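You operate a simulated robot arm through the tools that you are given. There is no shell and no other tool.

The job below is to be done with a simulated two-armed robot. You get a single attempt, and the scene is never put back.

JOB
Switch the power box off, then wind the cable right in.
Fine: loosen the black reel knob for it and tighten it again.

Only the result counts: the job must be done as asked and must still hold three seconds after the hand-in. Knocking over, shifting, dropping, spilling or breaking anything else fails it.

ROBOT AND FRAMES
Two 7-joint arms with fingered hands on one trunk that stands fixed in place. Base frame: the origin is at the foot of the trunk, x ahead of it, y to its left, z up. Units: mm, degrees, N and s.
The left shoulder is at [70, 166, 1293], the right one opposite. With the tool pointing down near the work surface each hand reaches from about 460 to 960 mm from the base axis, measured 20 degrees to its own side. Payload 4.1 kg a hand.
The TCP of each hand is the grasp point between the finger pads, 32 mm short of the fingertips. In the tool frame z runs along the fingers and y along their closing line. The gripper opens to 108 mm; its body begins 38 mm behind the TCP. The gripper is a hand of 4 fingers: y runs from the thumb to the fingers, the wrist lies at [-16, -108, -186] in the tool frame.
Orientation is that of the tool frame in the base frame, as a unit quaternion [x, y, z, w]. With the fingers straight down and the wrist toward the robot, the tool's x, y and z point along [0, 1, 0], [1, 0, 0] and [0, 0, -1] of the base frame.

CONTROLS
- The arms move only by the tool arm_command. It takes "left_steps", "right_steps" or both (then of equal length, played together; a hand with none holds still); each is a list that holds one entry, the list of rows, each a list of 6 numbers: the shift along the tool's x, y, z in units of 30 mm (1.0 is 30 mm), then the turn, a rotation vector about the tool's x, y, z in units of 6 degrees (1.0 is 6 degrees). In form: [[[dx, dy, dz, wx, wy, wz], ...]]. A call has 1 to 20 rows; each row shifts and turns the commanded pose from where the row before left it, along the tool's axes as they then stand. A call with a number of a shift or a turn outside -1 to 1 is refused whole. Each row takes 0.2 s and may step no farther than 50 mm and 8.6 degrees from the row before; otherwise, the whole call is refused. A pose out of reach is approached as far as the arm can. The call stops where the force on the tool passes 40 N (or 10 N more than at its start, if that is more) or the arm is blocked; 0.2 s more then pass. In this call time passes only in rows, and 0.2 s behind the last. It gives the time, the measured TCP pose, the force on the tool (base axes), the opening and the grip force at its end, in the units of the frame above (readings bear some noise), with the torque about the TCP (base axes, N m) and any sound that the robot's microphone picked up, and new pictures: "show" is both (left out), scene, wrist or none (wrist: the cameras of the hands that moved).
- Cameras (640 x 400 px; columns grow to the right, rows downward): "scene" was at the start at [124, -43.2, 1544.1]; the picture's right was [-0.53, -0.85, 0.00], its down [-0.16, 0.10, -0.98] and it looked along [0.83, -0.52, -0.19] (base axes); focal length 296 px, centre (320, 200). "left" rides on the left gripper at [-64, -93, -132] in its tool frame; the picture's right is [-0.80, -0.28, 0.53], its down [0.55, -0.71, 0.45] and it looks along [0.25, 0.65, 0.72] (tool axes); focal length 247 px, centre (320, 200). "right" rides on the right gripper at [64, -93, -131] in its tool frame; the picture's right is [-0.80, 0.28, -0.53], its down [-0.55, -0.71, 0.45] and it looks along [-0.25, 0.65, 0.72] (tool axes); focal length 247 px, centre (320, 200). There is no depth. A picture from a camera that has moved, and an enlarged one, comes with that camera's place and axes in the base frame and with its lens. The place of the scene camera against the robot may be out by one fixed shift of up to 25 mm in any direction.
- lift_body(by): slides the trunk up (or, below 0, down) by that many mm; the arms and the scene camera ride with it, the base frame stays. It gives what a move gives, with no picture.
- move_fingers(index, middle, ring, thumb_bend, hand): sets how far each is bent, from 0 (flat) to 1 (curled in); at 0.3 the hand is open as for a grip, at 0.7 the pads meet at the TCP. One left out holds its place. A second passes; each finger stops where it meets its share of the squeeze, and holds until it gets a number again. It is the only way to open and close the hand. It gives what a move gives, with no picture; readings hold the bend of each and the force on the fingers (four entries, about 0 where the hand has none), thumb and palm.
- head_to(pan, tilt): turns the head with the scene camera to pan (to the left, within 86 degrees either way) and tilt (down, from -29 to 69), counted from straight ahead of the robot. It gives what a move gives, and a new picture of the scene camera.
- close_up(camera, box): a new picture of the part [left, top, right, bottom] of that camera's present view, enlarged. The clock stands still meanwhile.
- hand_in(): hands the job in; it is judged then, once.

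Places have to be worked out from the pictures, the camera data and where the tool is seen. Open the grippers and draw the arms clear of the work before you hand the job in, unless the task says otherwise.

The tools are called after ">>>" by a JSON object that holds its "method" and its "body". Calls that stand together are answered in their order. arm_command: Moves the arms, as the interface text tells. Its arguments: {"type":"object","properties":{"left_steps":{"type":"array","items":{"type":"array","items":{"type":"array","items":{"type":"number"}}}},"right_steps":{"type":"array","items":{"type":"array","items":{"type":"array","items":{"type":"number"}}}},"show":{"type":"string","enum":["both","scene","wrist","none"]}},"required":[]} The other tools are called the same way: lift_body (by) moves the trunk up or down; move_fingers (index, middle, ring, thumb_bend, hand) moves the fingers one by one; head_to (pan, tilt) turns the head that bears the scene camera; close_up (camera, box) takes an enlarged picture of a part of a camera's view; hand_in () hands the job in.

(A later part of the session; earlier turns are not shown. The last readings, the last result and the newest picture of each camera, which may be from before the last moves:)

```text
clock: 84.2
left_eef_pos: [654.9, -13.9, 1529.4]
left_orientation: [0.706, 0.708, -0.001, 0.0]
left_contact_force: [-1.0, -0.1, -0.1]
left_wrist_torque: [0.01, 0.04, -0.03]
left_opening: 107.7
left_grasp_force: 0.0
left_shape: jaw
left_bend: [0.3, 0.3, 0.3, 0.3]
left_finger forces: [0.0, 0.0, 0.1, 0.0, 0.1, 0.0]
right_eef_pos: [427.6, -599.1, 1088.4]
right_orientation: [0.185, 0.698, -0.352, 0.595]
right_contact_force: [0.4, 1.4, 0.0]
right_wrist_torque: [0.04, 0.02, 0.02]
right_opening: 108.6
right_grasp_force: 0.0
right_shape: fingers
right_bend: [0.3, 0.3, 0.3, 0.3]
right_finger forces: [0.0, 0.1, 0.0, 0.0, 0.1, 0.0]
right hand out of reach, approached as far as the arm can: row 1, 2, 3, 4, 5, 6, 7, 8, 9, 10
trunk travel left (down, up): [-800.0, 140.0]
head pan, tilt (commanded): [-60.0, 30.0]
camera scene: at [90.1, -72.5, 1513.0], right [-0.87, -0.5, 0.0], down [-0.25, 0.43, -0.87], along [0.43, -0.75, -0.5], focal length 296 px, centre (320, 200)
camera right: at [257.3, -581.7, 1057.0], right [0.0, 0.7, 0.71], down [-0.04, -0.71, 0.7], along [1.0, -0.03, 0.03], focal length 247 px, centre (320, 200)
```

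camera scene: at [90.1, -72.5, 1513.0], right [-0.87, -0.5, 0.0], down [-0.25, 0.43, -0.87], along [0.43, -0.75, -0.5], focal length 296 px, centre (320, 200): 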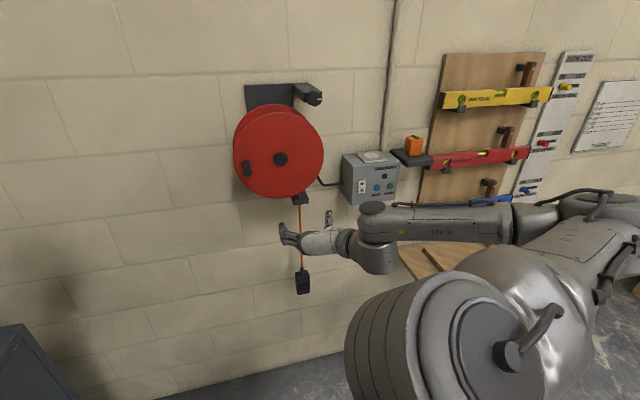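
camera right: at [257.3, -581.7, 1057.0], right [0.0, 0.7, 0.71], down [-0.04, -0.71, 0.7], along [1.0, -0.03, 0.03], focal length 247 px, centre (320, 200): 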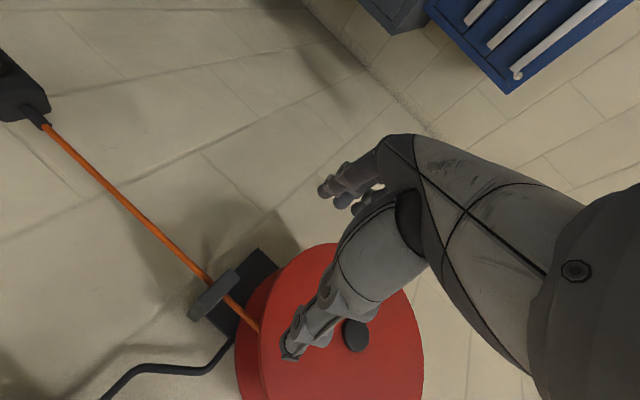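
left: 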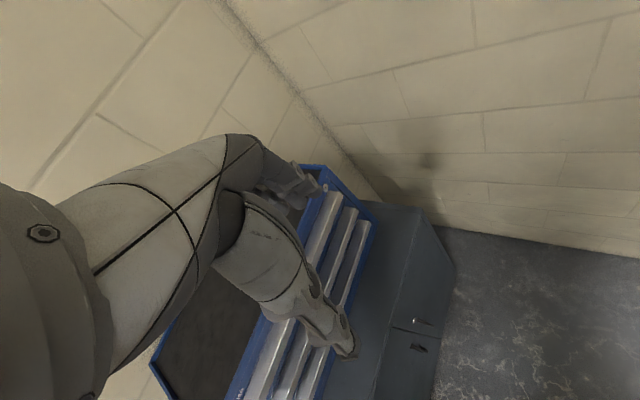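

Leftward motion is limited again here. Lower heights have been freer, and at large reach the elbow should drop, so I'll move the hand straight down about 240 mm (free space in front of the wall) and then try rolling toward fingers-up there.

>>> {"method": "arm_command", "body": {"right_steps": [[[0.96, 0.27, 0.04, 0, 0, 0], [0.96, 0.27, 0.04, 0, 0, 0], [0.96, 0.27, 0.04, 0, 0, 0], [0.96, 0.27, 0.04, 0, 0, 0], [0.96, 0.27, 0.04, 0, 0, 0], [0.96, 0.27, 0.04, 0, 0, 0], [0.96, 0.27, 0.04, 0, 0, 0], [0.96, 0.27, 0.04, 0, 0, 0]]], "show": "none"}}

>>> {"method": "arm_command", "body": {"right_steps": [[[0, 0, 0, 0, 0, 0.95], [0, 0, 0, 0, 0, 0.95], [0, 0, 0, 0, 0, 0.95], [0, 0, 0, 0, 0, 0.95], [0, 0, 0, 0, 0, 0.95], [0, 0, 0, 0, 0, 0.95], [0, 0, 0, 0, 0, 0.95], [0, 0, 0, 0, 0, 0.95]]]}}

```text
clock: 86.0
left_eef_pos: [655.2, -13.9, 1529.8]
left_orientation: [0.706, 0.708, 0.0, 0.0]
left_contact_force: [-0.3, 0.2, 0.0]
left_wrist_torque: [-0.04, -0.01, -0.01]
left_opening: 107.6
left_grasp_force: 0.1
left_shape: jaw
left_bend: [0.3, 0.3, 0.3, 0.3]
left_finger forces: [0.1, 0.0, 0.0, 0.0, 0.1, 0.0]
right_eef_pos: [414.6, -605.3, 1078.8]
right_orientation: [0.185, 0.701, -0.351, 0.593]
right_contact_force: [-0.1, 1.0, 0.6]
right_wrist_torque: [0.0, -0.01, 0.04]
right_opening: 108.5
right_grasp_force: 0.0
right_shape: fingers
right_bend: [0.3, 0.3, 0.3, 0.3]
right_finger forces: [0.1, 0.0, 0.0, 0.0, 0.1, 0.0]
right hand out of reach, approached as far as the arm can: row 1, 2, 3, 4, 5, 6, 7, 8
trunk travel left (down, up): [-800.0, 140.0]
head pan, tilt (commanded): [-60.0, 30.0]
```

```text
clock: 87.8
left_eef_pos: [655.5, -15.3, 1527.7]
left_orientation: [0.706, 0.708, 0.001, 0.001]
left_contact_force: [-0.9, -0.1, -0.4]
left_wrist_torque: [0.0, 0.02, 0.01]
left_opening: 107.7
left_grasp_force: 0.1
left_shape: jaw
left_bend: [0.3, 0.3, 0.3, 0.3]
left_finger forces: [0.0, 0.1, 0.0, 0.0, 0.0, 0.0]
right_eef_pos: [414.6, -605.2, 1078.4]
right_orientation: [0.185, 0.701, -0.352, 0.593]
right_contact_force: [0.0, -0.5, -0.5]
right_wrist_torque: [0.0, 0.0, -0.01]
right_opening: 108.1
right_grasp_force: 0.1
right_shape: fingers
right_bend: [0.3, 0.3, 0.3, 0.3]
right_finger forces: [0.0, 0.0, 0.1, 0.1, 0.0, 0.0]
right hand out of reach, approached as far as the arm can: row 1, 2, 3, 4, 5, 6, 7, 8
trunk travel left (down, up): [-800.0, 140.0]
head pan, tilt (commanded): [-60.0, 30.0]
camera scene: at [90.2, -72.5, 1513.0], right [-0.87, -0.5, 0.0], down [-0.25, 0.43, -0.87], along [0.43, -0.75, -0.5], focal length 296 px, centre (320, 200)
camera right: at [244.8, -585.7, 1048.7], right [0.0, 0.7, 0.72], down [-0.04, -0.71, 0.7], along [1.0, -0.03, 0.02], focal length 247 px, centre (320, 200)
```

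scene: 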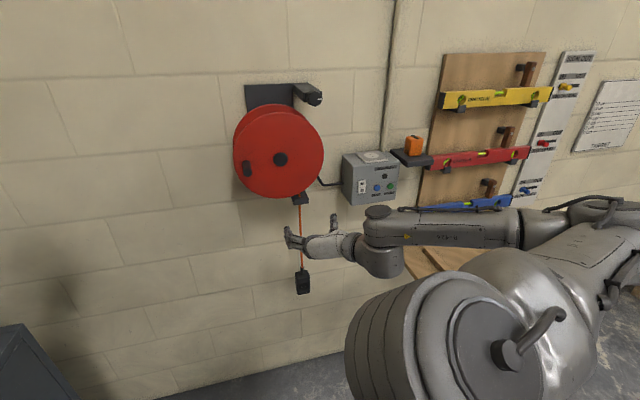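
right: 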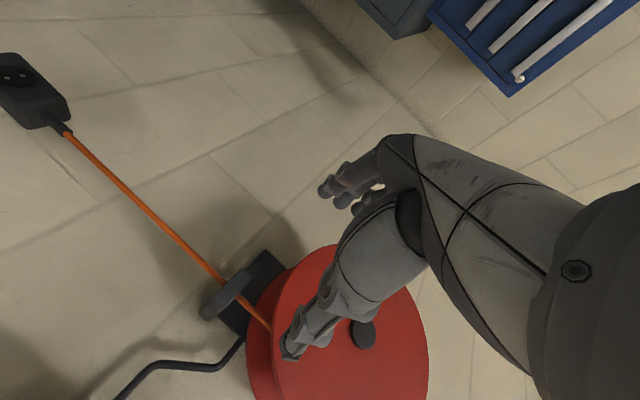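

This spot is a jam near the straight-wrist condition. I'll go back right and inward to the free pose, then descend there to about z 900 before rolling again.

>>> {"method": "arm_command", "body": {"right_steps": [[[0, -0.8, 0.3, 0, 0, -0.6], [0, -0.8, 0.3, 0, 0, -0.6], [0, -0.8, 0.3, 0, 0, -0.6], [0, -0.8, 0.3, 0, 0, 0]]], "show": "none"}}

>>> {"method": "arm_command", "body": {"right_steps": [[[0.8, 0.45, 0, 0, 0, 0], [0.8, 0.45, 0, 0, 0, 0], [0.8, 0.45, 0, 0, 0, 0], [0.8, 0.45, 0, 0, 0, 0], [0.8, 0.45, 0, 0, 0, 0]]]}}

```text
clock: 88.8
left_eef_pos: [654.6, -14.3, 1529.7]
left_orientation: [0.707, 0.707, 0.0, 0.0]
left_contact_force: [-0.6, -0.5, -0.6]
left_wrist_torque: [-0.01, -0.03, -0.01]
left_opening: 107.5
left_grasp_force: 0.0
left_shape: jaw
left_bend: [0.3, 0.3, 0.3, 0.3]
left_finger forces: [0.0, 0.0, 0.1, 0.0, 0.1, 0.1]
right_eef_pos: [373.4, -696.8, 1102.0]
right_orientation: [0.117, 0.713, -0.407, 0.559]
right_contact_force: [0.5, -0.3, 0.0]
right_wrist_torque: [0.02, 0.03, 0.0]
right_opening: 108.6
right_grasp_force: 0.1
right_shape: fingers
right_bend: [0.3, 0.3, 0.3, 0.3]
right_finger forces: [0.1, 0.0, 0.0, 0.1, 0.0, 0.1]
right hand out of reach, approached as far as the arm can: row 3, 4
trunk travel left (down, up): [-800.0, 140.0]
head pan, tilt (commanded): [-60.0, 30.0]
```

```text
clock: 90.0
left_eef_pos: [654.9, -13.7, 1530.3]
left_orientation: [0.707, 0.707, -0.001, 0.0]
left_contact_force: [-1.0, -0.8, 0.8]
left_wrist_torque: [0.01, 0.01, -0.02]
left_opening: 107.4
left_grasp_force: 0.0
left_shape: jaw
left_bend: [0.3, 0.3, 0.3, 0.3]
left_finger forces: [0.0, 0.0, 0.0, 0.0, 0.0, 0.1]
right_eef_pos: [375.7, -694.1, 1034.1]
right_orientation: [0.118, 0.716, -0.406, 0.555]
right_contact_force: [0.3, -0.3, 0.1]
right_wrist_torque: [0.03, 0.01, 0.01]
right_opening: 108.2
right_grasp_force: 0.1
right_shape: fingers
right_bend: [0.3, 0.3, 0.3, 0.3]
right_finger forces: [0.0, 0.1, 0.1, 0.0, 0.1, 0.0]
right hand out of reach, approached as far as the arm can: row 3, 4, 5
trunk travel left (down, up): [-800.0, 140.0]
head pan, tilt (commanded): [-60.0, 30.0]
camera scene: at [90.0, -72.9, 1513.0], right [-0.87, -0.5, 0.0], down [-0.25, 0.43, -0.87], along [0.43, -0.75, -0.5], focal length 296 px, centre (320, 200)
camera right: at [202.7, -677.8, 1027.0], right [0.09, 0.79, 0.61], down [0.07, -0.62, 0.78], along [0.99, -0.03, -0.11], focal length 247 px, centre (320, 200)
```

scene: 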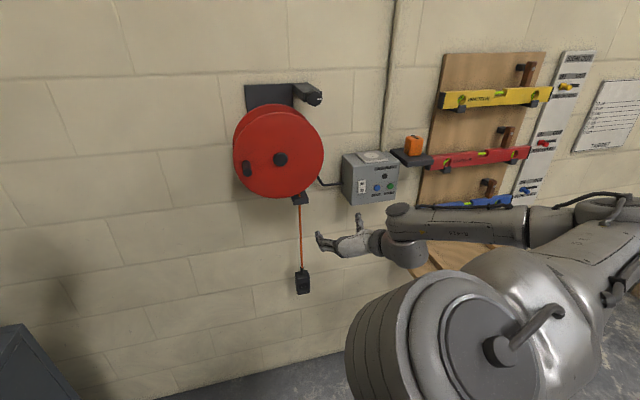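
right: 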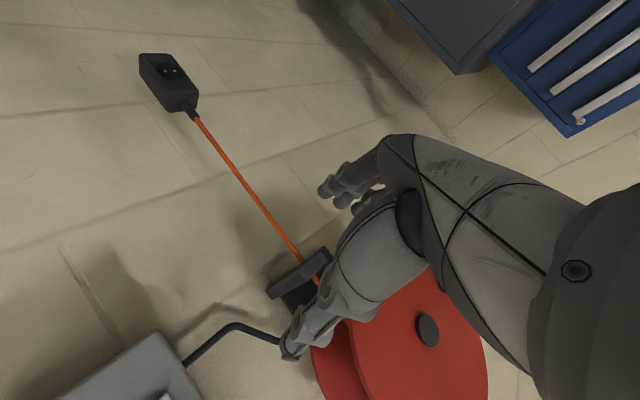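

I think the wrist is nearly straight relative to the forearm, a singular pose, which explains the jams in every perpendicular direction. I'll first flex the hand about its x axis (pivoting around the wrist) by 35° to leave that condition.

>>> {"method": "arm_command", "body": {"right_steps": [[[0, -0.63, 0.36, 0.967, 0, 0], [0, -0.63, 0.36, 0.967, 0, 0], [0, -0.63, 0.36, 0.967, 0, 0], [0, -0.63, 0.36, 0.967, 0, 0], [0, -0.63, 0.36, 0.967, 0, 0], [0, -0.63, 0.36, 0.967, 0, 0]]]}}

```text
clock: 91.3
left_eef_pos: [655.9, -14.3, 1529.9]
left_orientation: [0.707, 0.708, 0.001, 0.0]
left_contact_force: [-0.2, 0.1, -0.9]
left_wrist_torque: [0.0, 0.02, -0.03]
left_opening: 107.9
left_grasp_force: 0.2
left_shape: jaw
left_bend: [0.3, 0.3, 0.3, 0.3]
left_finger forces: [0.0, 0.0, 0.0, 0.1, 0.1, 0.0]
right_eef_pos: [336.9, -794.5, 1100.2]
right_orientation: [-0.278, -0.561, 0.604, -0.493]
right_contact_force: [1.1, 0.1, 0.6]
right_wrist_torque: [0.01, -0.02, 0.01]
right_opening: 108.8
right_grasp_force: 0.1
right_shape: fingers
right_bend: [0.3, 0.3, 0.3, 0.3]
right_finger forces: [0.1, 0.0, 0.0, 0.1, 0.1, 0.1]
right hand out of reach, approached as far as the arm can: row 2, 3, 4, 5
trunk travel left (down, up): [-800.0, 140.0]
head pan, tilt (commanded): [-60.0, 30.0]
camera scene: at [90.2, -72.6, 1513.0], right [-0.87, -0.5, 0.0], down [-0.25, 0.43, -0.87], along [0.43, -0.75, -0.5], focal length 296 px, centre (320, 200)
camera right: at [200.0, -698.6, 1051.2], right [0.43, 0.76, 0.48], down [-0.35, -0.35, 0.87], along [0.83, -0.54, 0.11], focal length 247 px, centre (320, 200)
```

scene: 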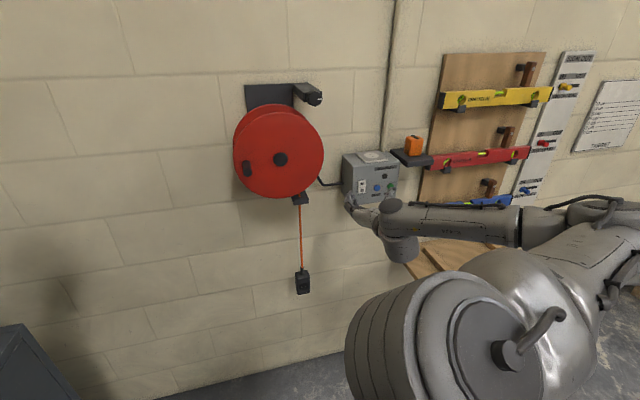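
right: 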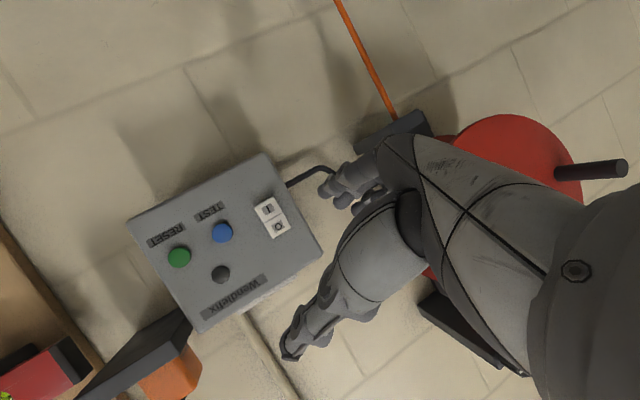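

That worked: the hand is flexed about 35° and its palm axis now points straight at the wall. Next I'll roll about the palm axis (pivoting at the wrist) in the negative sense, in two batches.

>>> {"method": "arm_command", "body": {"right_steps": [[[0, -0.05, 0.03, 0, -0.5, -0.866], [0, -0.05, 0.03, 0, -0.5, -0.866], [0, -0.05, 0.03, 0, -0.5, -0.866], [0, -0.05, 0.03, 0, -0.5, -0.866], [0, -0.05, 0.03, 0, -0.5, -0.866], [0, -0.05, 0.03, 0, -0.5, -0.866], [0, -0.05, 0.03, 0, -0.5, -0.866], [0, -0.05, 0.03, 0, -0.5, -0.866]]]}}

```text
clock: 93.2
left_eef_pos: [655.7, -14.8, 1529.9]
left_orientation: [0.706, 0.708, 0.0, 0.0]
left_contact_force: [0.7, -0.4, -0.2]
left_wrist_torque: [-0.01, 0.0, -0.01]
left_opening: 107.7
left_grasp_force: 0.0
left_shape: jaw
left_bend: [0.3, 0.3, 0.3, 0.3]
left_finger forces: [0.0, 0.0, 0.0, 0.0, 0.0, 0.0]
right_eef_pos: [325.4, -803.2, 1107.4]
right_orientation: [0.066, -0.51, 0.781, -0.354]
right_contact_force: [0.3, -0.4, -0.5]
right_wrist_torque: [-0.02, 0.03, 0.0]
right_opening: 108.5
right_grasp_force: 0.0
right_shape: fingers
right_bend: [0.3, 0.3, 0.3, 0.3]
right_finger forces: [0.0, 0.0, 0.1, 0.0, 0.1, 0.0]
trunk travel left (down, up): [-800.0, 140.0]
head pan, tilt (commanded): [-60.0, 30.0]
camera scene: at [90.1, -72.6, 1513.0], right [-0.87, -0.5, 0.0], down [-0.25, 0.43, -0.87], along [0.43, -0.75, -0.5], focal length 296 px, centre (320, 200)
camera right: at [171.7, -722.7, 1106.9], right [0.48, 0.83, -0.28], down [0.27, 0.17, 0.95], along [0.83, -0.53, -0.14], focal length 247 px, centre (320, 200)
```

scene: 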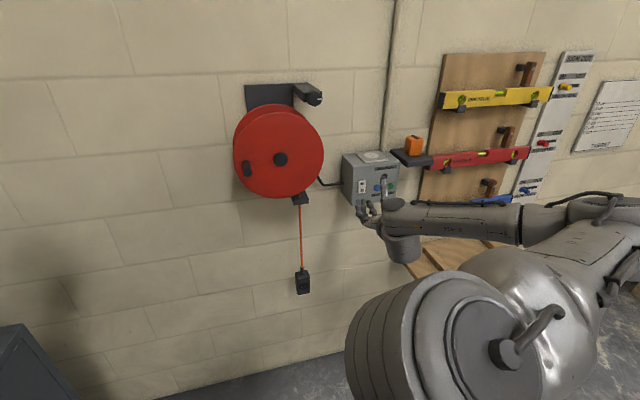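
right: 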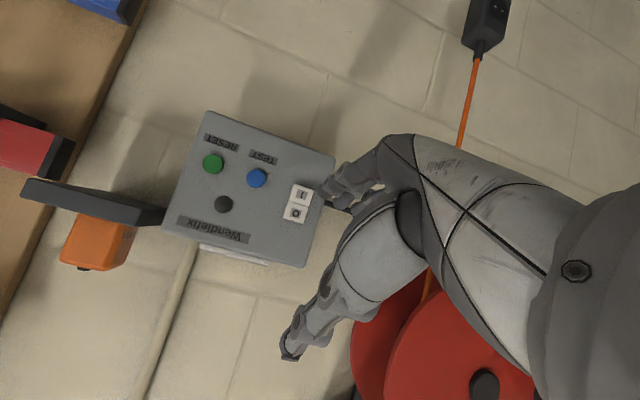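

Excellent: the roll went freely with the elbow and forearm still, so the singularity was the culprit. I'll continue the roll about the palm axis by another 42°.

>>> {"method": "arm_command", "body": {"right_steps": [[[0, -0.05, 0.03, 0, -0.5, -0.866], [0, -0.05, 0.03, 0, -0.5, -0.866], [0, -0.05, 0.03, 0, -0.5, -0.866], [0, -0.05, 0.03, 0, -0.5, -0.866], [0, -0.05, 0.03, 0, -0.5, -0.866], [0, -0.05, 0.03, 0, -0.5, -0.866]]], "show": "scene"}}

```text
clock: 94.5
left_eef_pos: [655.9, -13.5, 1530.0]
left_orientation: [0.707, 0.707, 0.0, 0.001]
left_contact_force: [-0.1, -0.4, -0.5]
left_wrist_torque: [0.0, 0.0, 0.01]
left_opening: 107.8
left_grasp_force: 0.1
left_shape: jaw
left_bend: [0.3, 0.3, 0.3, 0.3]
left_finger forces: [0.0, 0.0, 0.1, 0.0, 0.0, 0.0]
right_eef_pos: [327.0, -802.8, 1118.2]
right_orientation: [0.32, -0.413, 0.827, -0.207]
right_contact_force: [0.8, 0.8, 1.2]
right_wrist_torque: [-0.01, 0.01, 0.03]
right_opening: 108.2
right_grasp_force: 0.1
right_shape: fingers
right_bend: [0.3, 0.3, 0.3, 0.3]
right_finger forces: [0.0, 0.1, 0.0, 0.0, 0.0, 0.0]
trunk travel left (down, up): [-800.0, 140.0]
head pan, tilt (commanded): [-60.0, 30.0]
camera scene: at [90.1, -72.6, 1513.0], right [-0.87, -0.5, 0.0], down [-0.25, 0.43, -0.87], along [0.43, -0.75, -0.5], focal length 296 px, centre (320, 200)
```

scene: 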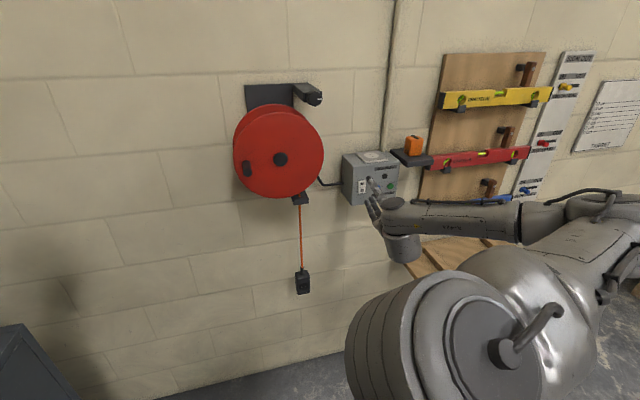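

The hand now has its fingers below and thumb above, pointing about 27° upward. I'll rotate it (about the wrist) so it points squarely at the wall with the thumb straight up.

>>> {"method": "arm_command", "body": {"right_steps": [[[-0.207, 0.537, -0.294, -0.776, 0.028, 0.6], [-0.207, 0.537, -0.294, -0.776, 0.028, 0.6], [-0.207, 0.537, -0.294, -0.776, 0.028, 0.6], [-0.207, 0.537, -0.294, -0.776, 0.028, 0.6], [-0.207, 0.537, -0.294, -0.776, 0.028, 0.6], [-0.207, 0.537, -0.294, -0.776, 0.028, 0.6]]]}}

```text
clock: 96.0
left_eef_pos: [655.5, -14.4, 1529.0]
left_orientation: [0.707, 0.707, 0.0, 0.0]
left_contact_force: [-0.4, -0.1, -0.5]
left_wrist_torque: [0.05, -0.01, 0.01]
left_opening: 107.5
left_grasp_force: 0.0
left_shape: jaw
left_bend: [0.3, 0.3, 0.3, 0.3]
left_finger forces: [0.0, 0.0, 0.0, 0.0, 0.1, 0.0]
right_eef_pos: [307.8, -762.8, 986.0]
right_orientation: [0.279, -0.613, 0.689, -0.267]
right_contact_force: [-0.4, 0.3, -0.4]
right_wrist_torque: [-0.01, 0.0, -0.01]
right_opening: 108.7
right_grasp_force: 0.0
right_shape: fingers
right_bend: [0.3, 0.3, 0.3, 0.3]
right_finger forces: [0.1, 0.1, 0.0, 0.0, 0.0, 0.1]
right hand out of reach, approached as far as the arm can: row 1, 2, 3, 4, 5, 6
trunk travel left (down, up): [-800.0, 140.0]
head pan, tilt (commanded): [-60.0, 30.0]
camera scene: at [90.3, -73.1, 1513.0], right [-0.87, -0.5, 0.0], down [-0.25, 0.43, -0.87], along [0.43, -0.75, -0.5], focal length 296 px, centre (320, 200)
camera right: at [166.1, -708.1, 1070.1], right [0.19, 0.91, -0.38], down [0.69, 0.15, 0.71], along [0.7, -0.39, -0.59], focal length 247 px, centre (320, 200)
```

scene: 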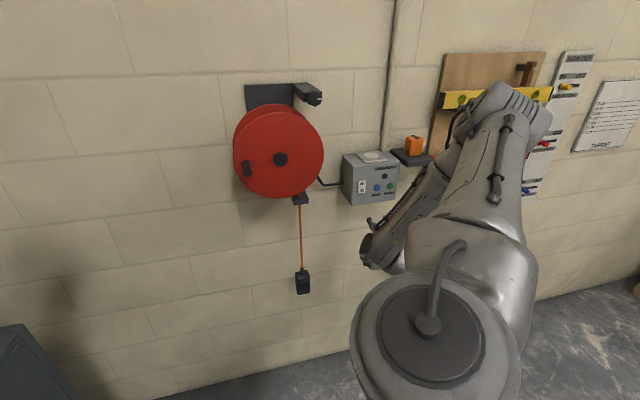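
right: 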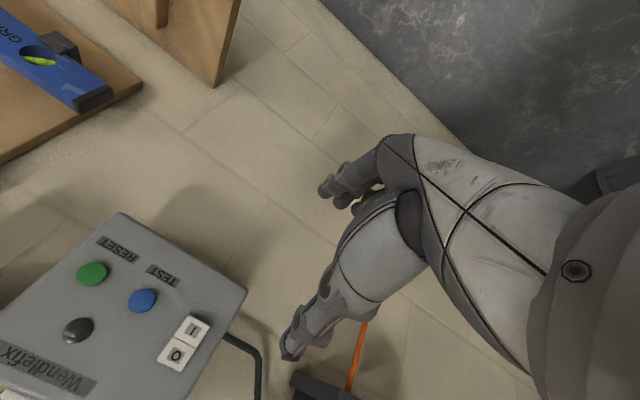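

The hand is nearly square to the wall with thumb up, and the elbow has lifted. By my wrist model, rolling further negative (thumb toward left, index up, "handshake") opens the wrist joint and returns to the family of the starting posture. I'll roll about the hand axis, pivoting at the wrist, in two batches.

>>> {"method": "arm_command", "body": {"right_steps": [[[0.377, -0.056, 0, 0, 0, -1], [0.377, -0.056, 0, 0, 0, -1], [0.377, -0.056, 0, 0, 0, -1], [0.377, -0.056, 0, 0, 0, -1], [0.377, -0.056, 0, 0, 0, -1], [0.377, -0.056, 0, 0, 0, -1], [0.377, -0.056, 0, 0, 0, -1]]], "show": "scene"}}

```text
clock: 97.5
left_eef_pos: [654.4, -14.5, 1528.7]
left_orientation: [0.706, 0.708, 0.001, -0.001]
left_contact_force: [0.0, 0.7, -0.2]
left_wrist_torque: [0.02, 0.0, 0.0]
left_opening: 107.6
left_grasp_force: 0.1
left_shape: jaw
left_bend: [0.3, 0.3, 0.3, 0.3]
left_finger forces: [0.0, 0.0, 0.1, 0.0, 0.0, 0.0]
right_eef_pos: [256.8, -729.2, 962.8]
right_orientation: [0.342, -0.577, 0.713, -0.202]
right_contact_force: [-0.2, 1.2, -0.5]
right_wrist_torque: [-0.01, 0.04, 0.01]
right_opening: 108.5
right_grasp_force: 0.1
right_shape: fingers
right_bend: [0.3, 0.3, 0.3, 0.3]
right_finger forces: [0.1, 0.1, 0.0, 0.0, 0.1, 0.0]
right hand out of reach, approached as far as the arm can: row 1, 2, 3, 4, 5, 6, 7
trunk travel left (down, up): [-800.0, 140.0]
head pan, tilt (commanded): [-60.0, 30.0]
camera scene: at [89.4, -72.4, 1513.1], right [-0.87, -0.5, 0.0], down [-0.25, 0.43, -0.87], along [0.43, -0.75, -0.5], focal length 296 px, centre (320, 200)
```

scene: 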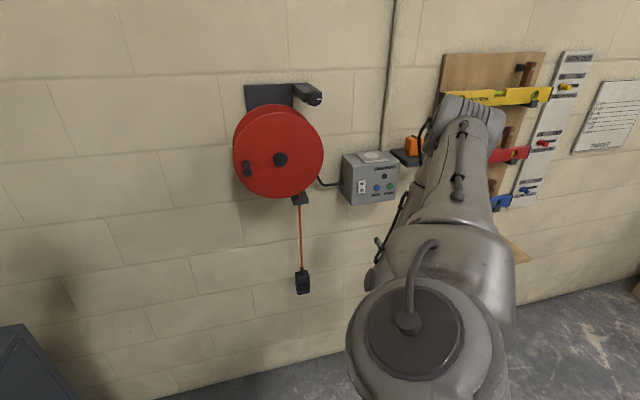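

Rolling this way is limited too, but the earlier flexed pose was completely free. I'll go back to that flexed pose (palm axis into the wall) and probe the range of the final roll joint from there.

>>> {"method": "arm_command", "body": {"right_steps": [[[0.28, -0.92, 0.78, 0.727, 0.073, -0.242], [0.28, -0.92, 0.78, 0.727, 0.073, -0.242], [0.28, -0.92, 0.78, 0.727, 0.073, -0.242], [0.28, -0.92, 0.78, 0.727, 0.073, -0.242], [0.28, -0.92, 0.78, 0.727, 0.073, -0.242]]], "show": "scene"}}

```text
clock: 98.8
left_eef_pos: [655.6, -12.6, 1529.7]
left_orientation: [0.707, 0.707, 0.0, 0.001]
left_contact_force: [-0.4, 0.3, -0.3]
left_wrist_torque: [-0.01, -0.01, 0.0]
left_opening: 107.7
left_grasp_force: 0.0
left_shape: jaw
left_bend: [0.3, 0.3, 0.3, 0.3]
left_finger forces: [0.0, 0.0, 0.0, 0.1, 0.0, 0.0]
right_eef_pos: [319.5, -776.9, 1131.3]
right_orientation: [0.321, -0.412, 0.827, -0.208]
right_contact_force: [0.3, -0.3, 0.7]
right_wrist_torque: [0.01, -0.01, 0.04]
right_opening: 108.8
right_grasp_force: 0.0
right_shape: fingers
right_bend: [0.3, 0.3, 0.3, 0.3]
right_finger forces: [0.0, 0.0, 0.1, 0.0, 0.0, 0.0]
trunk travel left (down, up): [-800.0, 140.0]
head pan, tilt (commanded): [-60.0, 30.0]
camera scene: at [89.8, -71.7, 1513.1], right [-0.87, -0.5, 0.0], down [-0.25, 0.43, -0.87], along [0.43, -0.75, -0.5], focal length 296 px, centre (320, 200)
```

scene: 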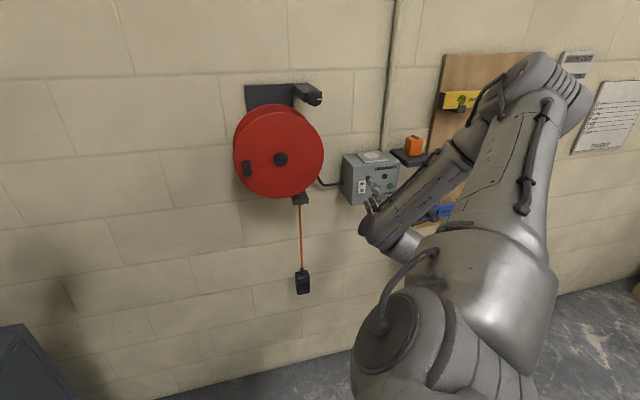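

Now every row was reachable, and the elbow is up with the wrist well bent. I'll continue rolling about the palm axis toward the handshake orientation (index up, fingers right).

>>> {"method": "arm_command", "body": {"right_steps": [[[0, -0.05, 0.03, 0, -0.5, -0.866], [0, -0.05, 0.03, 0, -0.5, -0.866], [0, -0.05, 0.03, 0, -0.5, -0.866], [0, -0.05, 0.03, 0, -0.5, -0.866], [0, -0.05, 0.03, 0, -0.5, -0.866], [0, -0.05, 0.03, 0, -0.5, -0.866], [0, -0.05, 0.03, 0, -0.5, -0.866], [0, -0.05, 0.03, 0, -0.5, -0.866], [0, -0.05, 0.03, 0, -0.5, -0.866], [0, -0.05, 0.03, 0, -0.5, -0.866]]]}}

```text
clock: 101.0
left_eef_pos: [654.8, -14.2, 1529.4]
left_orientation: [0.707, 0.708, 0.0, 0.0]
left_contact_force: [-0.4, 0.3, 0.6]
left_wrist_torque: [0.0, -0.01, -0.01]
left_opening: 107.5
left_grasp_force: 0.0
left_shape: jaw
left_bend: [0.3, 0.3, 0.3, 0.3]
left_finger forces: [0.1, 0.1, 0.0, 0.0, 0.0, 0.0]
right_eef_pos: [329.0, -770.2, 1141.5]
right_orientation: [0.663, -0.166, 0.726, 0.076]
right_contact_force: [0.4, 0.6, 0.5]
right_wrist_torque: [0.01, 0.03, -0.01]
right_opening: 108.5
right_grasp_force: 0.0
right_shape: fingers
right_bend: [0.3, 0.3, 0.3, 0.3]
right_finger forces: [0.0, 0.0, 0.0, 0.0, 0.0, 0.1]
trunk travel left (down, up): [-800.0, 140.0]
head pan, tilt (commanded): [-60.0, 30.0]
camera scene: at [90.2, -72.5, 1513.0], right [-0.87, -0.5, 0.0], down [-0.25, 0.43, -0.87], along [0.43, -0.75, -0.5], focal length 296 px, centre (320, 200)
camera right: at [228.1, -646.5, 1210.3], right [-0.51, 0.01, -0.86], down [0.71, 0.57, -0.41], along [0.49, -0.82, -0.29], focal length 247 px, centre (320, 200)
```

scene: 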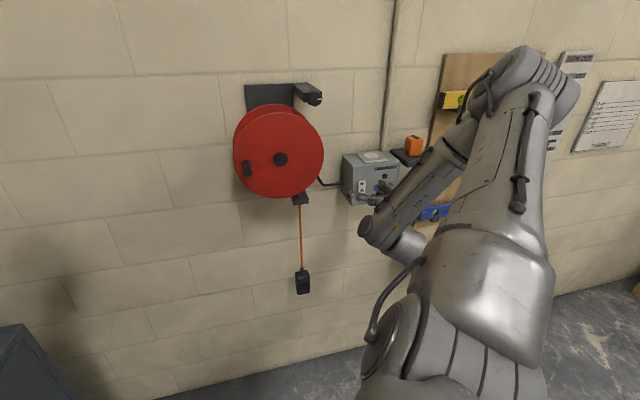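
right: 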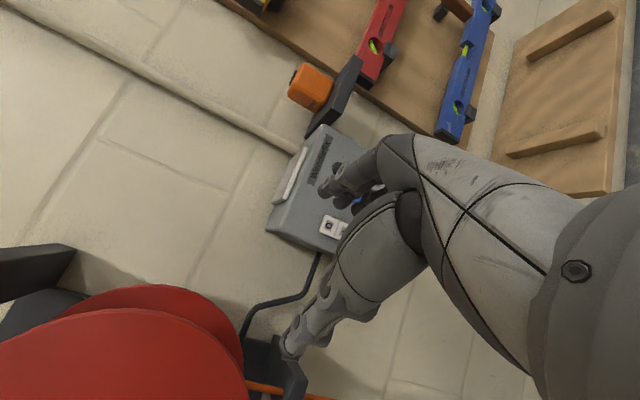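

Everything was reachable and the hand is now in the handshake orientation (index up, fingers right), tilted 27° to the left. I'll straighten it to face the wall squarely, pivoting at the wrist.

>>> {"method": "arm_command", "body": {"right_steps": [[[0.069, 0.529, -0.313, -0.839, -0.065, -0.293], [0.069, 0.529, -0.313, -0.839, -0.065, -0.293], [0.069, 0.529, -0.313, -0.839, -0.065, -0.293], [0.069, 0.529, -0.313, -0.839, -0.065, -0.293], [0.069, 0.529, -0.313, -0.839, -0.065, -0.293]]], "show": "scene"}}

```text
clock: 102.2
left_eef_pos: [655.0, -14.4, 1529.0]
left_orientation: [0.707, 0.708, 0.0, 0.0]
left_contact_force: [0.3, 0.6, 0.2]
left_wrist_torque: [0.0, -0.02, 0.0]
left_opening: 107.8
left_grasp_force: 0.1
left_shape: jaw
left_bend: [0.3, 0.3, 0.3, 0.3]
left_finger forces: [0.0, 0.1, 0.1, 0.0, 0.0, 0.1]
right_eef_pos: [255.4, -819.4, 1168.9]
right_orientation: [0.65, -0.248, 0.669, 0.263]
right_contact_force: [0.2, -0.3, 0.4]
right_wrist_torque: [0.01, 0.03, -0.01]
right_opening: 108.3
right_grasp_force: 0.1
right_shape: fingers
right_bend: [0.3, 0.3, 0.3, 0.3]
right_finger forces: [0.1, 0.0, 0.0, 0.1, 0.0, 0.0]
right hand out of reach, approached as far as the arm can: row 1, 2
trunk travel left (down, up): [-800.0, 140.0]
head pan, tilt (commanded): [-60.0, 30.0]
camera scene: at [88.8, -72.4, 1513.1], right [-0.87, -0.5, 0.0], down [-0.25, 0.43, -0.87], along [0.43, -0.75, -0.5], focal length 296 px, centre (320, 200)
```

scene: 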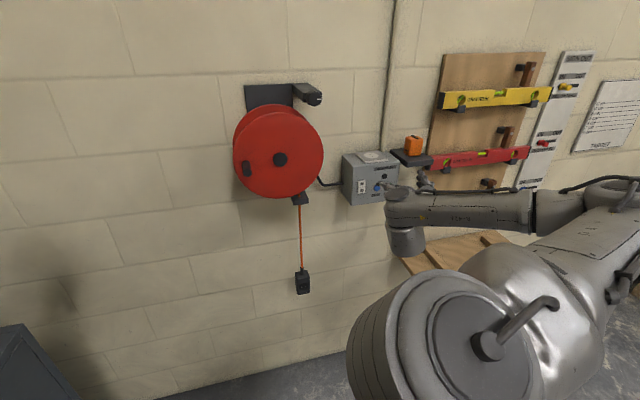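

The hand now faces the wall squarely in the handshake orientation with the elbow out to the right, well away from the singular pose. I'll raise the trunk and then move left and up toward the knob, keeping in front of it.

>>> {"method": "lift_body", "body": {"by": 140}}

>>> {"method": "arm_command", "body": {"right_steps": [[[0.25, -0.9, 0, 0, 0, 0], [0.25, -0.9, 0, 0, 0, 0], [0.25, -0.9, 0, 0, 0, 0], [0.25, -0.9, 0, 0, 0, 0], [0.25, -0.9, 0, 0, 0, 0]]]}}

```text
clock: 103.8
left_eef_pos: [655.8, -14.9, 1669.0]
left_orientation: [0.706, 0.708, 0.0, 0.0]
left_contact_force: [0.9, 0.0, -0.5]
left_wrist_torque: [0.0, -0.02, -0.01]
left_opening: 107.3
left_grasp_force: 0.0
left_shape: jaw
left_bend: [0.3, 0.3, 0.3, 0.3]
left_finger forces: [0.0, 0.1, 0.0, 0.0, 0.0, 0.0]
right_eef_pos: [257.4, -818.6, 1308.5]
right_orientation: [0.65, -0.248, 0.668, 0.263]
right_contact_force: [-0.9, -0.2, 1.2]
right_wrist_torque: [-0.01, 0.02, -0.01]
right_opening: 108.9
right_grasp_force: 0.1
right_shape: fingers
right_bend: [0.3, 0.3, 0.3, 0.3]
right_finger forces: [0.0, 0.0, 0.1, 0.0, 0.0, 0.0]
trunk travel left (down, up): [-940.0, 0.0]
head pan, tilt (commanded): [-60.0, 30.0]
```

```text
clock: 105.0
left_eef_pos: [656.8, -13.5, 1669.0]
left_orientation: [0.706, 0.708, -0.001, 0.001]
left_contact_force: [0.1, -0.4, 0.6]
left_wrist_torque: [-0.01, 0.01, 0.03]
left_opening: 107.9
left_grasp_force: 0.1
left_shape: jaw
left_bend: [0.3, 0.3, 0.3, 0.3]
left_finger forces: [0.0, 0.1, 0.0, 0.0, 0.0, 0.0]
right_eef_pos: [341.4, -724.8, 1342.4]
right_orientation: [0.65, -0.248, 0.668, 0.263]
right_contact_force: [0.2, -0.3, -0.9]
right_wrist_torque: [0.01, -0.02, -0.02]
right_opening: 108.5
right_grasp_force: 0.0
right_shape: fingers
right_bend: [0.3, 0.3, 0.3, 0.3]
right_finger forces: [0.0, 0.0, 0.1, 0.1, 0.1, 0.0]
right hand out of reach, approached as far as the arm can: row 5
trunk travel left (down, up): [-940.0, 0.0]
head pan, tilt (commanded): [-60.0, 30.0]
camera scene: at [91.4, -72.2, 1653.0], right [-0.87, -0.5, 0.0], down [-0.25, 0.43, -0.87], along [0.43, -0.75, -0.5], focal length 296 px, centre (320, 200)
camera right: at [305.5, -566.8, 1402.0], right [-0.57, 0.13, -0.81], down [0.81, 0.2, -0.54], along [0.1, -0.97, -0.22], focal length 247 px, centre (320, 200)
```

scene: 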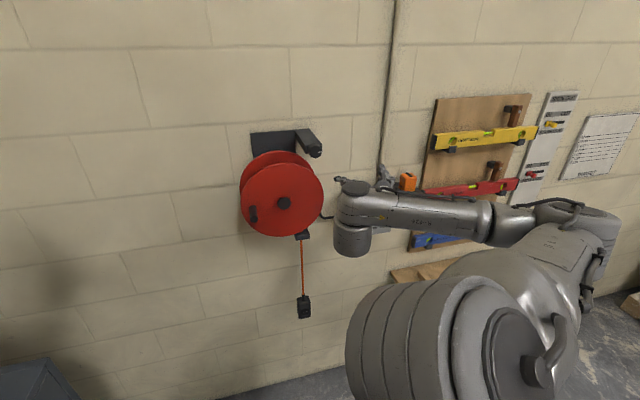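
right: 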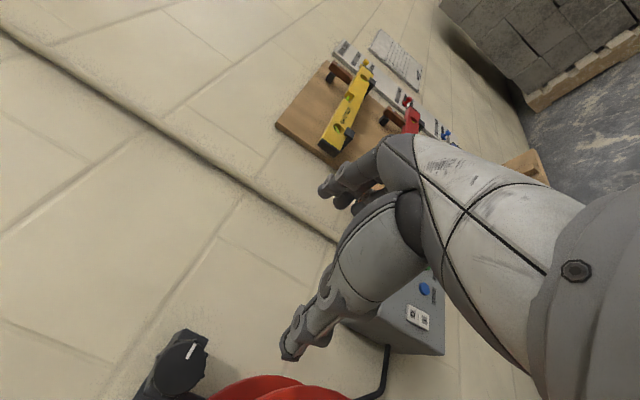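

The knob is visible in the hand camera; combining views I place its face centre near a -175, z 1376, d 860. I'll move inward and left in small steps, slightly lower than the knob so the thumb passes below it.

>>> {"method": "arm_command", "body": {"right_steps": [[[-0.1, -0.3, 0.7, 0, 0, 0], [-0.1, -0.5, 0.7, 0, 0, 0], [-0.1, -0.6, 0.5, 0, 0, 0], [0, -0.7, 0.2, 0, 0, 0]]]}}

```text
clock: 106.0
left_eef_pos: [656.2, -13.4, 1670.1]
left_orientation: [0.707, 0.707, -0.001, 0.001]
left_contact_force: [0.4, -0.4, -0.3]
left_wrist_torque: [-0.01, 0.01, 0.05]
left_opening: 107.5
left_grasp_force: 0.2
left_shape: jaw
left_bend: [0.3, 0.3, 0.3, 0.3]
left_finger forces: [0.0, 0.1, 0.1, 0.0, 0.0, 0.0]
right_eef_pos: [370.1, -720.9, 1373.7]
right_orientation: [0.648, -0.247, 0.67, 0.266]
right_contact_force: [0.3, -0.6, -0.2]
right_wrist_torque: [-0.01, 0.0, 0.01]
right_opening: 108.7
right_grasp_force: 0.1
right_shape: fingers
right_bend: [0.3, 0.3, 0.3, 0.3]
right_finger forces: [0.1, 0.1, 0.0, 0.0, 0.1, 0.0]
right hand out of reach, approached as far as the arm can: row 1, 2, 3, 4
trunk travel left (down, up): [-940.0, 0.0]
head pan, tilt (commanded): [-60.0, 30.0]
camera scene: at [90.4, -72.1, 1653.0], right [-0.87, -0.5, 0.0], down [-0.25, 0.43, -0.87], along [0.43, -0.75, -0.5], focal length 296 px, centre (320, 200)
camera right: at [334.4, -561.7, 1431.8], right [-0.57, 0.12, -0.81], down [0.82, 0.2, -0.54], along [0.09, -0.97, -0.21], focal length 247 px, centre (320, 200)
```

scene: 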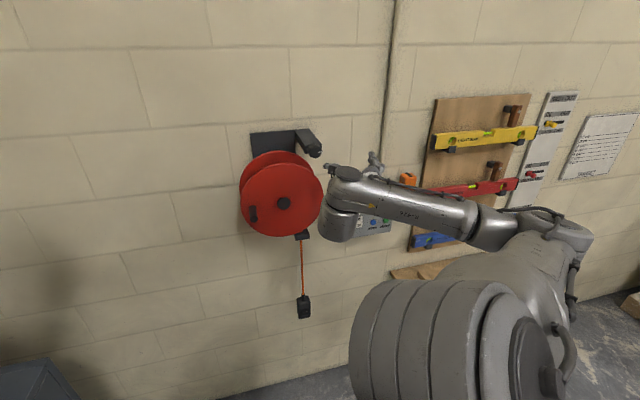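
right: 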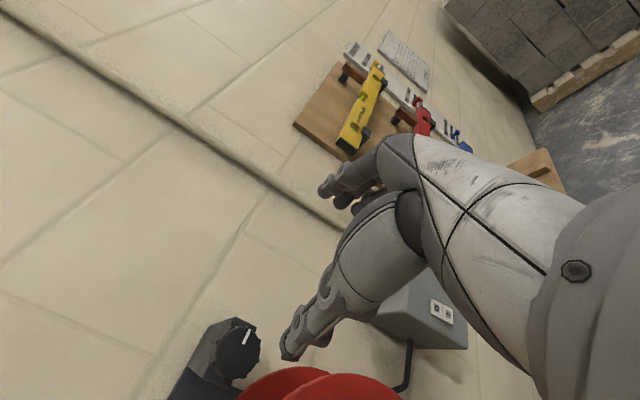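

The hand rose instead of going in. I'll probe with a small pure inward move to see what this configuration allows.

>>> {"method": "arm_command", "body": {"right_steps": [[[0, 0, 0.5, 0, 0, 0], [0, 0, 0.5, 0, 0, 0]]], "show": "none"}}

>>> {"method": "arm_command", "body": {"right_steps": [[[0, -0.5, 0, 0, 0, 0], [0, -0.5, 0, 0, 0, 0]]], "show": "none"}}

>>> {"method": "arm_command", "body": {"right_steps": [[[-0.5, 0, 0, 0, 0, 0], [-0.5, 0, 0, 0, 0, 0]]], "show": "scene"}}

```text
clock: 106.6
left_eef_pos: [656.8, -14.2, 1668.4]
left_orientation: [0.706, 0.708, 0.0, 0.0]
left_contact_force: [-0.5, 0.1, -0.8]
left_wrist_torque: [-0.01, -0.04, 0.0]
left_opening: 107.7
left_grasp_force: 0.0
left_shape: jaw
left_bend: [0.3, 0.3, 0.3, 0.3]
left_finger forces: [0.0, 0.0, 0.0, 0.0, 0.0, 0.0]
right_eef_pos: [384.7, -737.6, 1385.1]
right_orientation: [0.645, -0.246, 0.671, 0.27]
right_contact_force: [0.2, -1.0, -0.5]
right_wrist_torque: [0.0, -0.02, 0.0]
right_opening: 108.5
right_grasp_force: 0.0
right_shape: fingers
right_bend: [0.3, 0.3, 0.3, 0.3]
right_finger forces: [0.0, 0.1, 0.1, 0.0, 0.1, 0.0]
right hand out of reach, approached as far as the arm can: row 1, 2
trunk travel left (down, up): [-940.0, 0.0]
head pan, tilt (commanded): [-60.0, 30.0]
```

```text
clock: 107.2
left_eef_pos: [654.3, -13.4, 1669.8]
left_orientation: [0.706, 0.708, 0.0, 0.0]
left_contact_force: [0.6, -0.8, 0.0]
left_wrist_torque: [0.0, 0.0, -0.01]
left_opening: 107.8
left_grasp_force: 0.2
left_shape: jaw
left_bend: [0.3, 0.3, 0.3, 0.3]
left_finger forces: [0.0, 0.0, 0.0, 0.0, 0.1, 0.1]
right_eef_pos: [385.3, -738.4, 1384.5]
right_orientation: [0.645, -0.246, 0.672, 0.268]
right_contact_force: [0.6, 1.0, -0.3]
right_wrist_torque: [0.0, 0.01, -0.03]
right_opening: 108.3
right_grasp_force: 0.1
right_shape: fingers
right_bend: [0.3, 0.3, 0.3, 0.3]
right_finger forces: [0.0, 0.0, 0.1, 0.0, 0.0, 0.0]
right hand out of reach, approached as far as the arm can: row 1, 2
trunk travel left (down, up): [-940.0, 0.0]
head pan, tilt (commanded): [-60.0, 30.0]
```

```text
clock: 107.8
left_eef_pos: [655.6, -13.7, 1670.0]
left_orientation: [0.706, 0.708, 0.0, 0.0]
left_contact_force: [-1.0, 0.5, 0.5]
left_wrist_torque: [0.04, -0.01, 0.0]
left_opening: 107.9
left_grasp_force: 0.0
left_shape: jaw
left_bend: [0.3, 0.3, 0.3, 0.3]
left_finger forces: [0.0, 0.0, 0.1, 0.0, 0.0, 0.0]
right_eef_pos: [384.0, -738.5, 1385.3]
right_orientation: [0.645, -0.247, 0.672, 0.269]
right_contact_force: [0.7, -0.4, -0.9]
right_wrist_torque: [-0.02, -0.01, -0.03]
right_opening: 108.5
right_grasp_force: 0.0
right_shape: fingers
right_bend: [0.3, 0.3, 0.3, 0.3]
right_finger forces: [0.0, 0.0, 0.1, 0.0, 0.0, 0.0]
right hand out of reach, approached as far as the arm can: row 1, 2
trunk travel left (down, up): [-940.0, 0.0]
head pan, tilt (commanded): [-60.0, 30.0]
camera scene: at [90.1, -72.5, 1653.0], right [-0.87, -0.5, 0.0], down [-0.25, 0.43, -0.87], along [0.43, -0.75, -0.5], focal length 296 px, centre (320, 200)
```

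scene: 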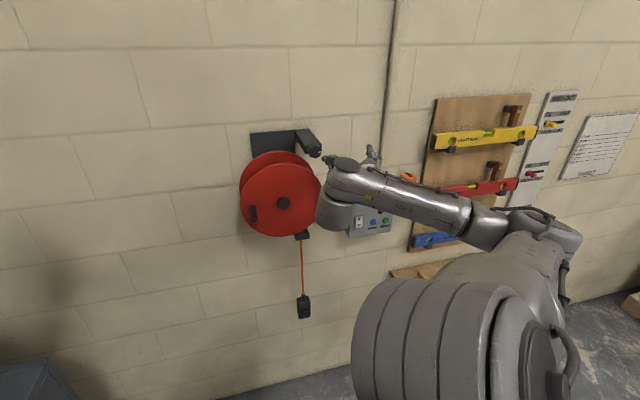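

Only inward, upward and rightward motion is possible here, so with the elbow out to the right the reel area is out of reach; it needs the elbow up. I know how to get that, since the elbow rose in the thumb-up pose. First I'll move back right to the free area and tilt the hand so the palm axis points at the wall.

>>> {"method": "arm_command", "body": {"right_steps": [[[-0.3, 0.8, -0.1, 0, 0, 0], [-0.42, 0.8, -0.2, 0, 0, 0], [-0.42, 0.8, -0.25, 0, 0, 0], [-0.42, 0.8, -0.25, 0, 0, 0], [-0.42, 0.8, -0.25, 0, 0, 0], [-0.42, 0.8, -0.25, 0, 0, 0]]], "show": "none"}}

>>> {"method": "arm_command", "body": {"right_steps": [[[-0.069, -0.529, 0.313, 0.839, 0.065, 0.293], [-0.069, -0.529, 0.313, 0.839, 0.065, 0.293], [-0.069, -0.529, 0.313, 0.839, 0.065, 0.293], [-0.069, -0.529, 0.313, 0.839, 0.065, 0.293], [-0.069, -0.529, 0.313, 0.839, 0.065, 0.293]]], "show": "scene"}}

```text
clock: 109.2
left_eef_pos: [654.8, -13.3, 1669.7]
left_orientation: [0.707, 0.708, 0.0, 0.0]
left_contact_force: [-0.5, 0.3, 0.1]
left_wrist_torque: [-0.03, 0.02, 0.0]
left_opening: 107.5
left_grasp_force: 0.1
left_shape: jaw
left_bend: [0.3, 0.3, 0.3, 0.3]
left_finger forces: [0.0, 0.1, 0.0, 0.1, 0.1, 0.0]
right_eef_pos: [267.6, -817.9, 1300.6]
right_orientation: [0.649, -0.247, 0.669, 0.263]
right_contact_force: [0.3, -0.8, 0.0]
right_wrist_torque: [0.01, 0.01, 0.04]
right_opening: 108.4
right_grasp_force: 0.1
right_shape: fingers
right_bend: [0.3, 0.3, 0.3, 0.3]
right_finger forces: [0.1, 0.0, 0.0, 0.0, 0.1, 0.0]
right hand out of reach, approached as far as the arm can: row 1, 2
trunk travel left (down, up): [-940.0, 0.0]
head pan, tilt (commanded): [-60.0, 30.0]
```

```text
clock: 110.4
left_eef_pos: [657.0, -13.9, 1668.8]
left_orientation: [0.707, 0.708, 0.0, -0.001]
left_contact_force: [0.2, -0.3, 0.7]
left_wrist_torque: [0.02, 0.02, 0.01]
left_opening: 107.7
left_grasp_force: 0.0
left_shape: jaw
left_bend: [0.3, 0.3, 0.3, 0.3]
left_finger forces: [0.0, 0.1, 0.0, 0.1, 0.0, 0.1]
right_eef_pos: [351.4, -773.3, 1293.8]
right_orientation: [0.659, -0.14, 0.736, 0.068]
right_contact_force: [0.0, -0.5, 0.1]
right_wrist_torque: [0.02, 0.04, -0.01]
right_opening: 108.7
right_grasp_force: 0.1
right_shape: fingers
right_bend: [0.3, 0.3, 0.3, 0.3]
right_finger forces: [0.1, 0.0, 0.0, 0.1, 0.0, 0.0]
trunk travel left (down, up): [-940.0, 0.0]
head pan, tilt (commanded): [-60.0, 30.0]
camera scene: at [90.9, -72.5, 1653.0], right [-0.87, -0.5, 0.0], down [-0.25, 0.43, -0.87], along [0.43, -0.75, -0.5], focal length 296 px, centre (320, 200)
```

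scene: 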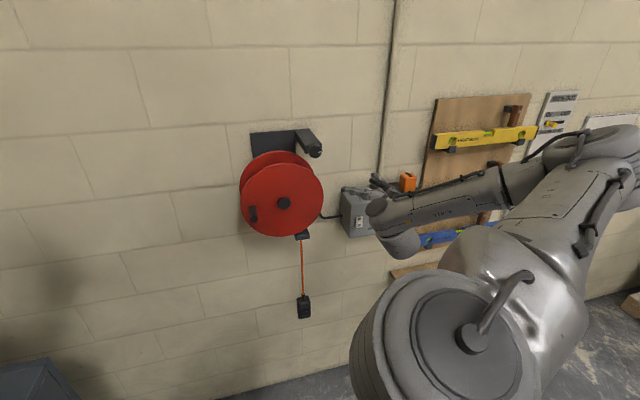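

The picture now fits a consistent model: the forearm roll is at its upper limit in these poses, while the last roll joint still has room in the negative direction. Continuing to roll negative about the palm axis should bring me to "fingers up" with the forearm roll well inside its range. I'll try that.

>>> {"method": "arm_command", "body": {"right_steps": [[[0, -0.05, 0.03, 0, -0.5, -0.866], [0, -0.05, 0.03, 0, -0.5, -0.866], [0, -0.05, 0.03, 0, -0.5, -0.866], [0, -0.05, 0.03, 0, -0.5, -0.866], [0, -0.05, 0.03, 0, -0.5, -0.866], [0, -0.05, 0.03, 0, -0.5, -0.866], [0, -0.05, 0.03, 0, -0.5, -0.866], [0, -0.05, 0.03, 0, -0.5, -0.866], [0, -0.05, 0.03, 0, -0.5, -0.866], [0, -0.05, 0.03, 0, -0.5, -0.866], [0, -0.05, 0.03, 0, -0.5, -0.866], [0, -0.05, 0.03, 0, -0.5, -0.866], [0, -0.05, 0.03, 0, -0.5, -0.866], [0, -0.05, 0.03, 0, -0.5, -0.866]]]}}

```text
clock: 113.4
left_eef_pos: [656.1, -14.6, 1670.0]
left_orientation: [0.707, 0.708, 0.0, 0.0]
left_contact_force: [-0.4, -0.1, 0.2]
left_wrist_torque: [0.0, -0.02, 0.0]
left_opening: 107.4
left_grasp_force: 0.1
left_shape: jaw
left_bend: [0.3, 0.3, 0.3, 0.3]
left_finger forces: [0.0, 0.1, 0.1, 0.1, 0.0, 0.0]
right_eef_pos: [364.4, -761.2, 1283.9]
right_orientation: [0.817, 0.255, 0.285, 0.431]
right_contact_force: [-0.6, 0.1, -0.3]
right_wrist_torque: [-0.01, 0.01, 0.01]
right_opening: 108.6
right_grasp_force: 0.0
right_shape: fingers
right_bend: [0.3, 0.3, 0.3, 0.3]
right_finger forces: [0.1, 0.0, 0.0, 0.0, 0.0, 0.0]
trunk travel left (down, up): [-940.0, 0.0]
head pan, tilt (commanded): [-60.0, 30.0]
camera scene: at [90.3, -72.5, 1653.0], right [-0.87, -0.5, 0.0], down [-0.25, 0.43, -0.87], along [0.43, -0.75, -0.5], focal length 296 px, centre (320, 200)
camera right: at [302.5, -599.7, 1282.0], right [-0.88, -0.37, 0.29], down [-0.2, -0.26, -0.94], along [0.43, -0.89, 0.15], focal length 247 px, centre (320, 200)
```

scene: 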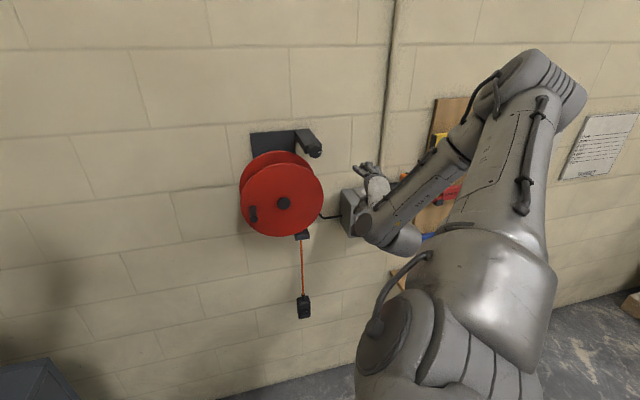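
right: 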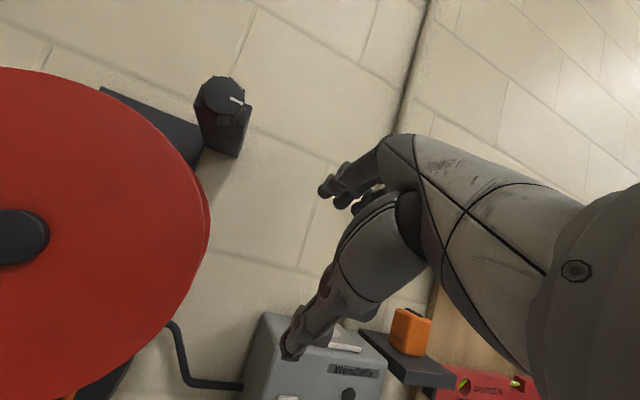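

That went through cleanly, and the hand camera now has an upright, clear view of the knob and reel. I'll straighten the hand to face the wall squarely with fingers up, pivoting at the wrist.

>>> {"method": "arm_command", "body": {"right_steps": [[[0.12, 0.487, -0.293, -0.786, -0.048, -0.4], [0.12, 0.487, -0.293, -0.786, -0.048, -0.4], [0.12, 0.487, -0.293, -0.786, -0.048, -0.4], [0.12, 0.487, -0.293, -0.786, -0.048, -0.4], [0.12, 0.487, -0.293, -0.786, -0.048, -0.4], [0.12, 0.487, -0.293, -0.786, -0.048, -0.4]]]}}

```text
clock: 114.8
left_eef_pos: [655.8, -14.5, 1669.3]
left_orientation: [0.707, 0.708, 0.001, 0.0]
left_contact_force: [0.3, 0.6, 0.7]
left_wrist_torque: [-0.01, -0.03, -0.01]
left_opening: 107.7
left_grasp_force: 0.0
left_shape: jaw
left_bend: [0.3, 0.3, 0.3, 0.3]
left_finger forces: [0.0, 0.0, 0.1, 0.0, 0.1, 0.1]
right_eef_pos: [351.4, -740.2, 1383.5]
right_orientation: [0.653, 0.27, 0.272, 0.653]
right_contact_force: [0.1, 0.1, -0.2]
right_wrist_torque: [0.0, 0.0, -0.06]
right_opening: 108.6
right_grasp_force: 0.0
right_shape: fingers
right_bend: [0.3, 0.3, 0.3, 0.3]
right_finger forces: [0.2, 0.0, 0.0, 0.0, 0.0, 0.0]
trunk travel left (down, up): [-940.0, 0.0]
head pan, tilt (commanded): [-60.0, 30.0]
camera scene: at [90.2, -72.4, 1653.0], right [-0.87, -0.5, 0.0], down [-0.25, 0.43, -0.87], along [0.43, -0.75, -0.5], focal length 296 px, centre (320, 200)
camera right: at [303.1, -602.6, 1291.0], right [-0.94, -0.19, 0.28], down [-0.07, -0.7, -0.71], along [0.33, -0.68, 0.65], focal length 247 px, centre (320, 200)
```

scene: 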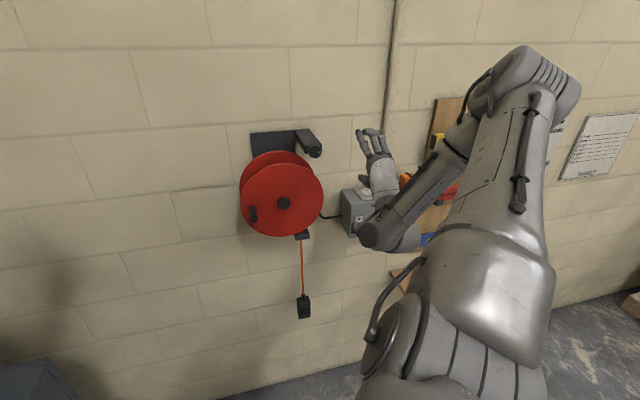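
right: 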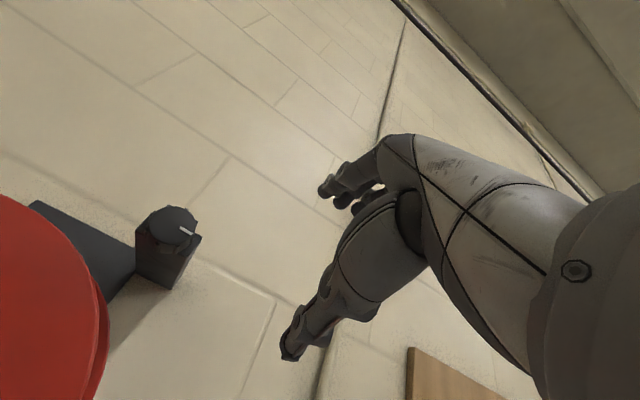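

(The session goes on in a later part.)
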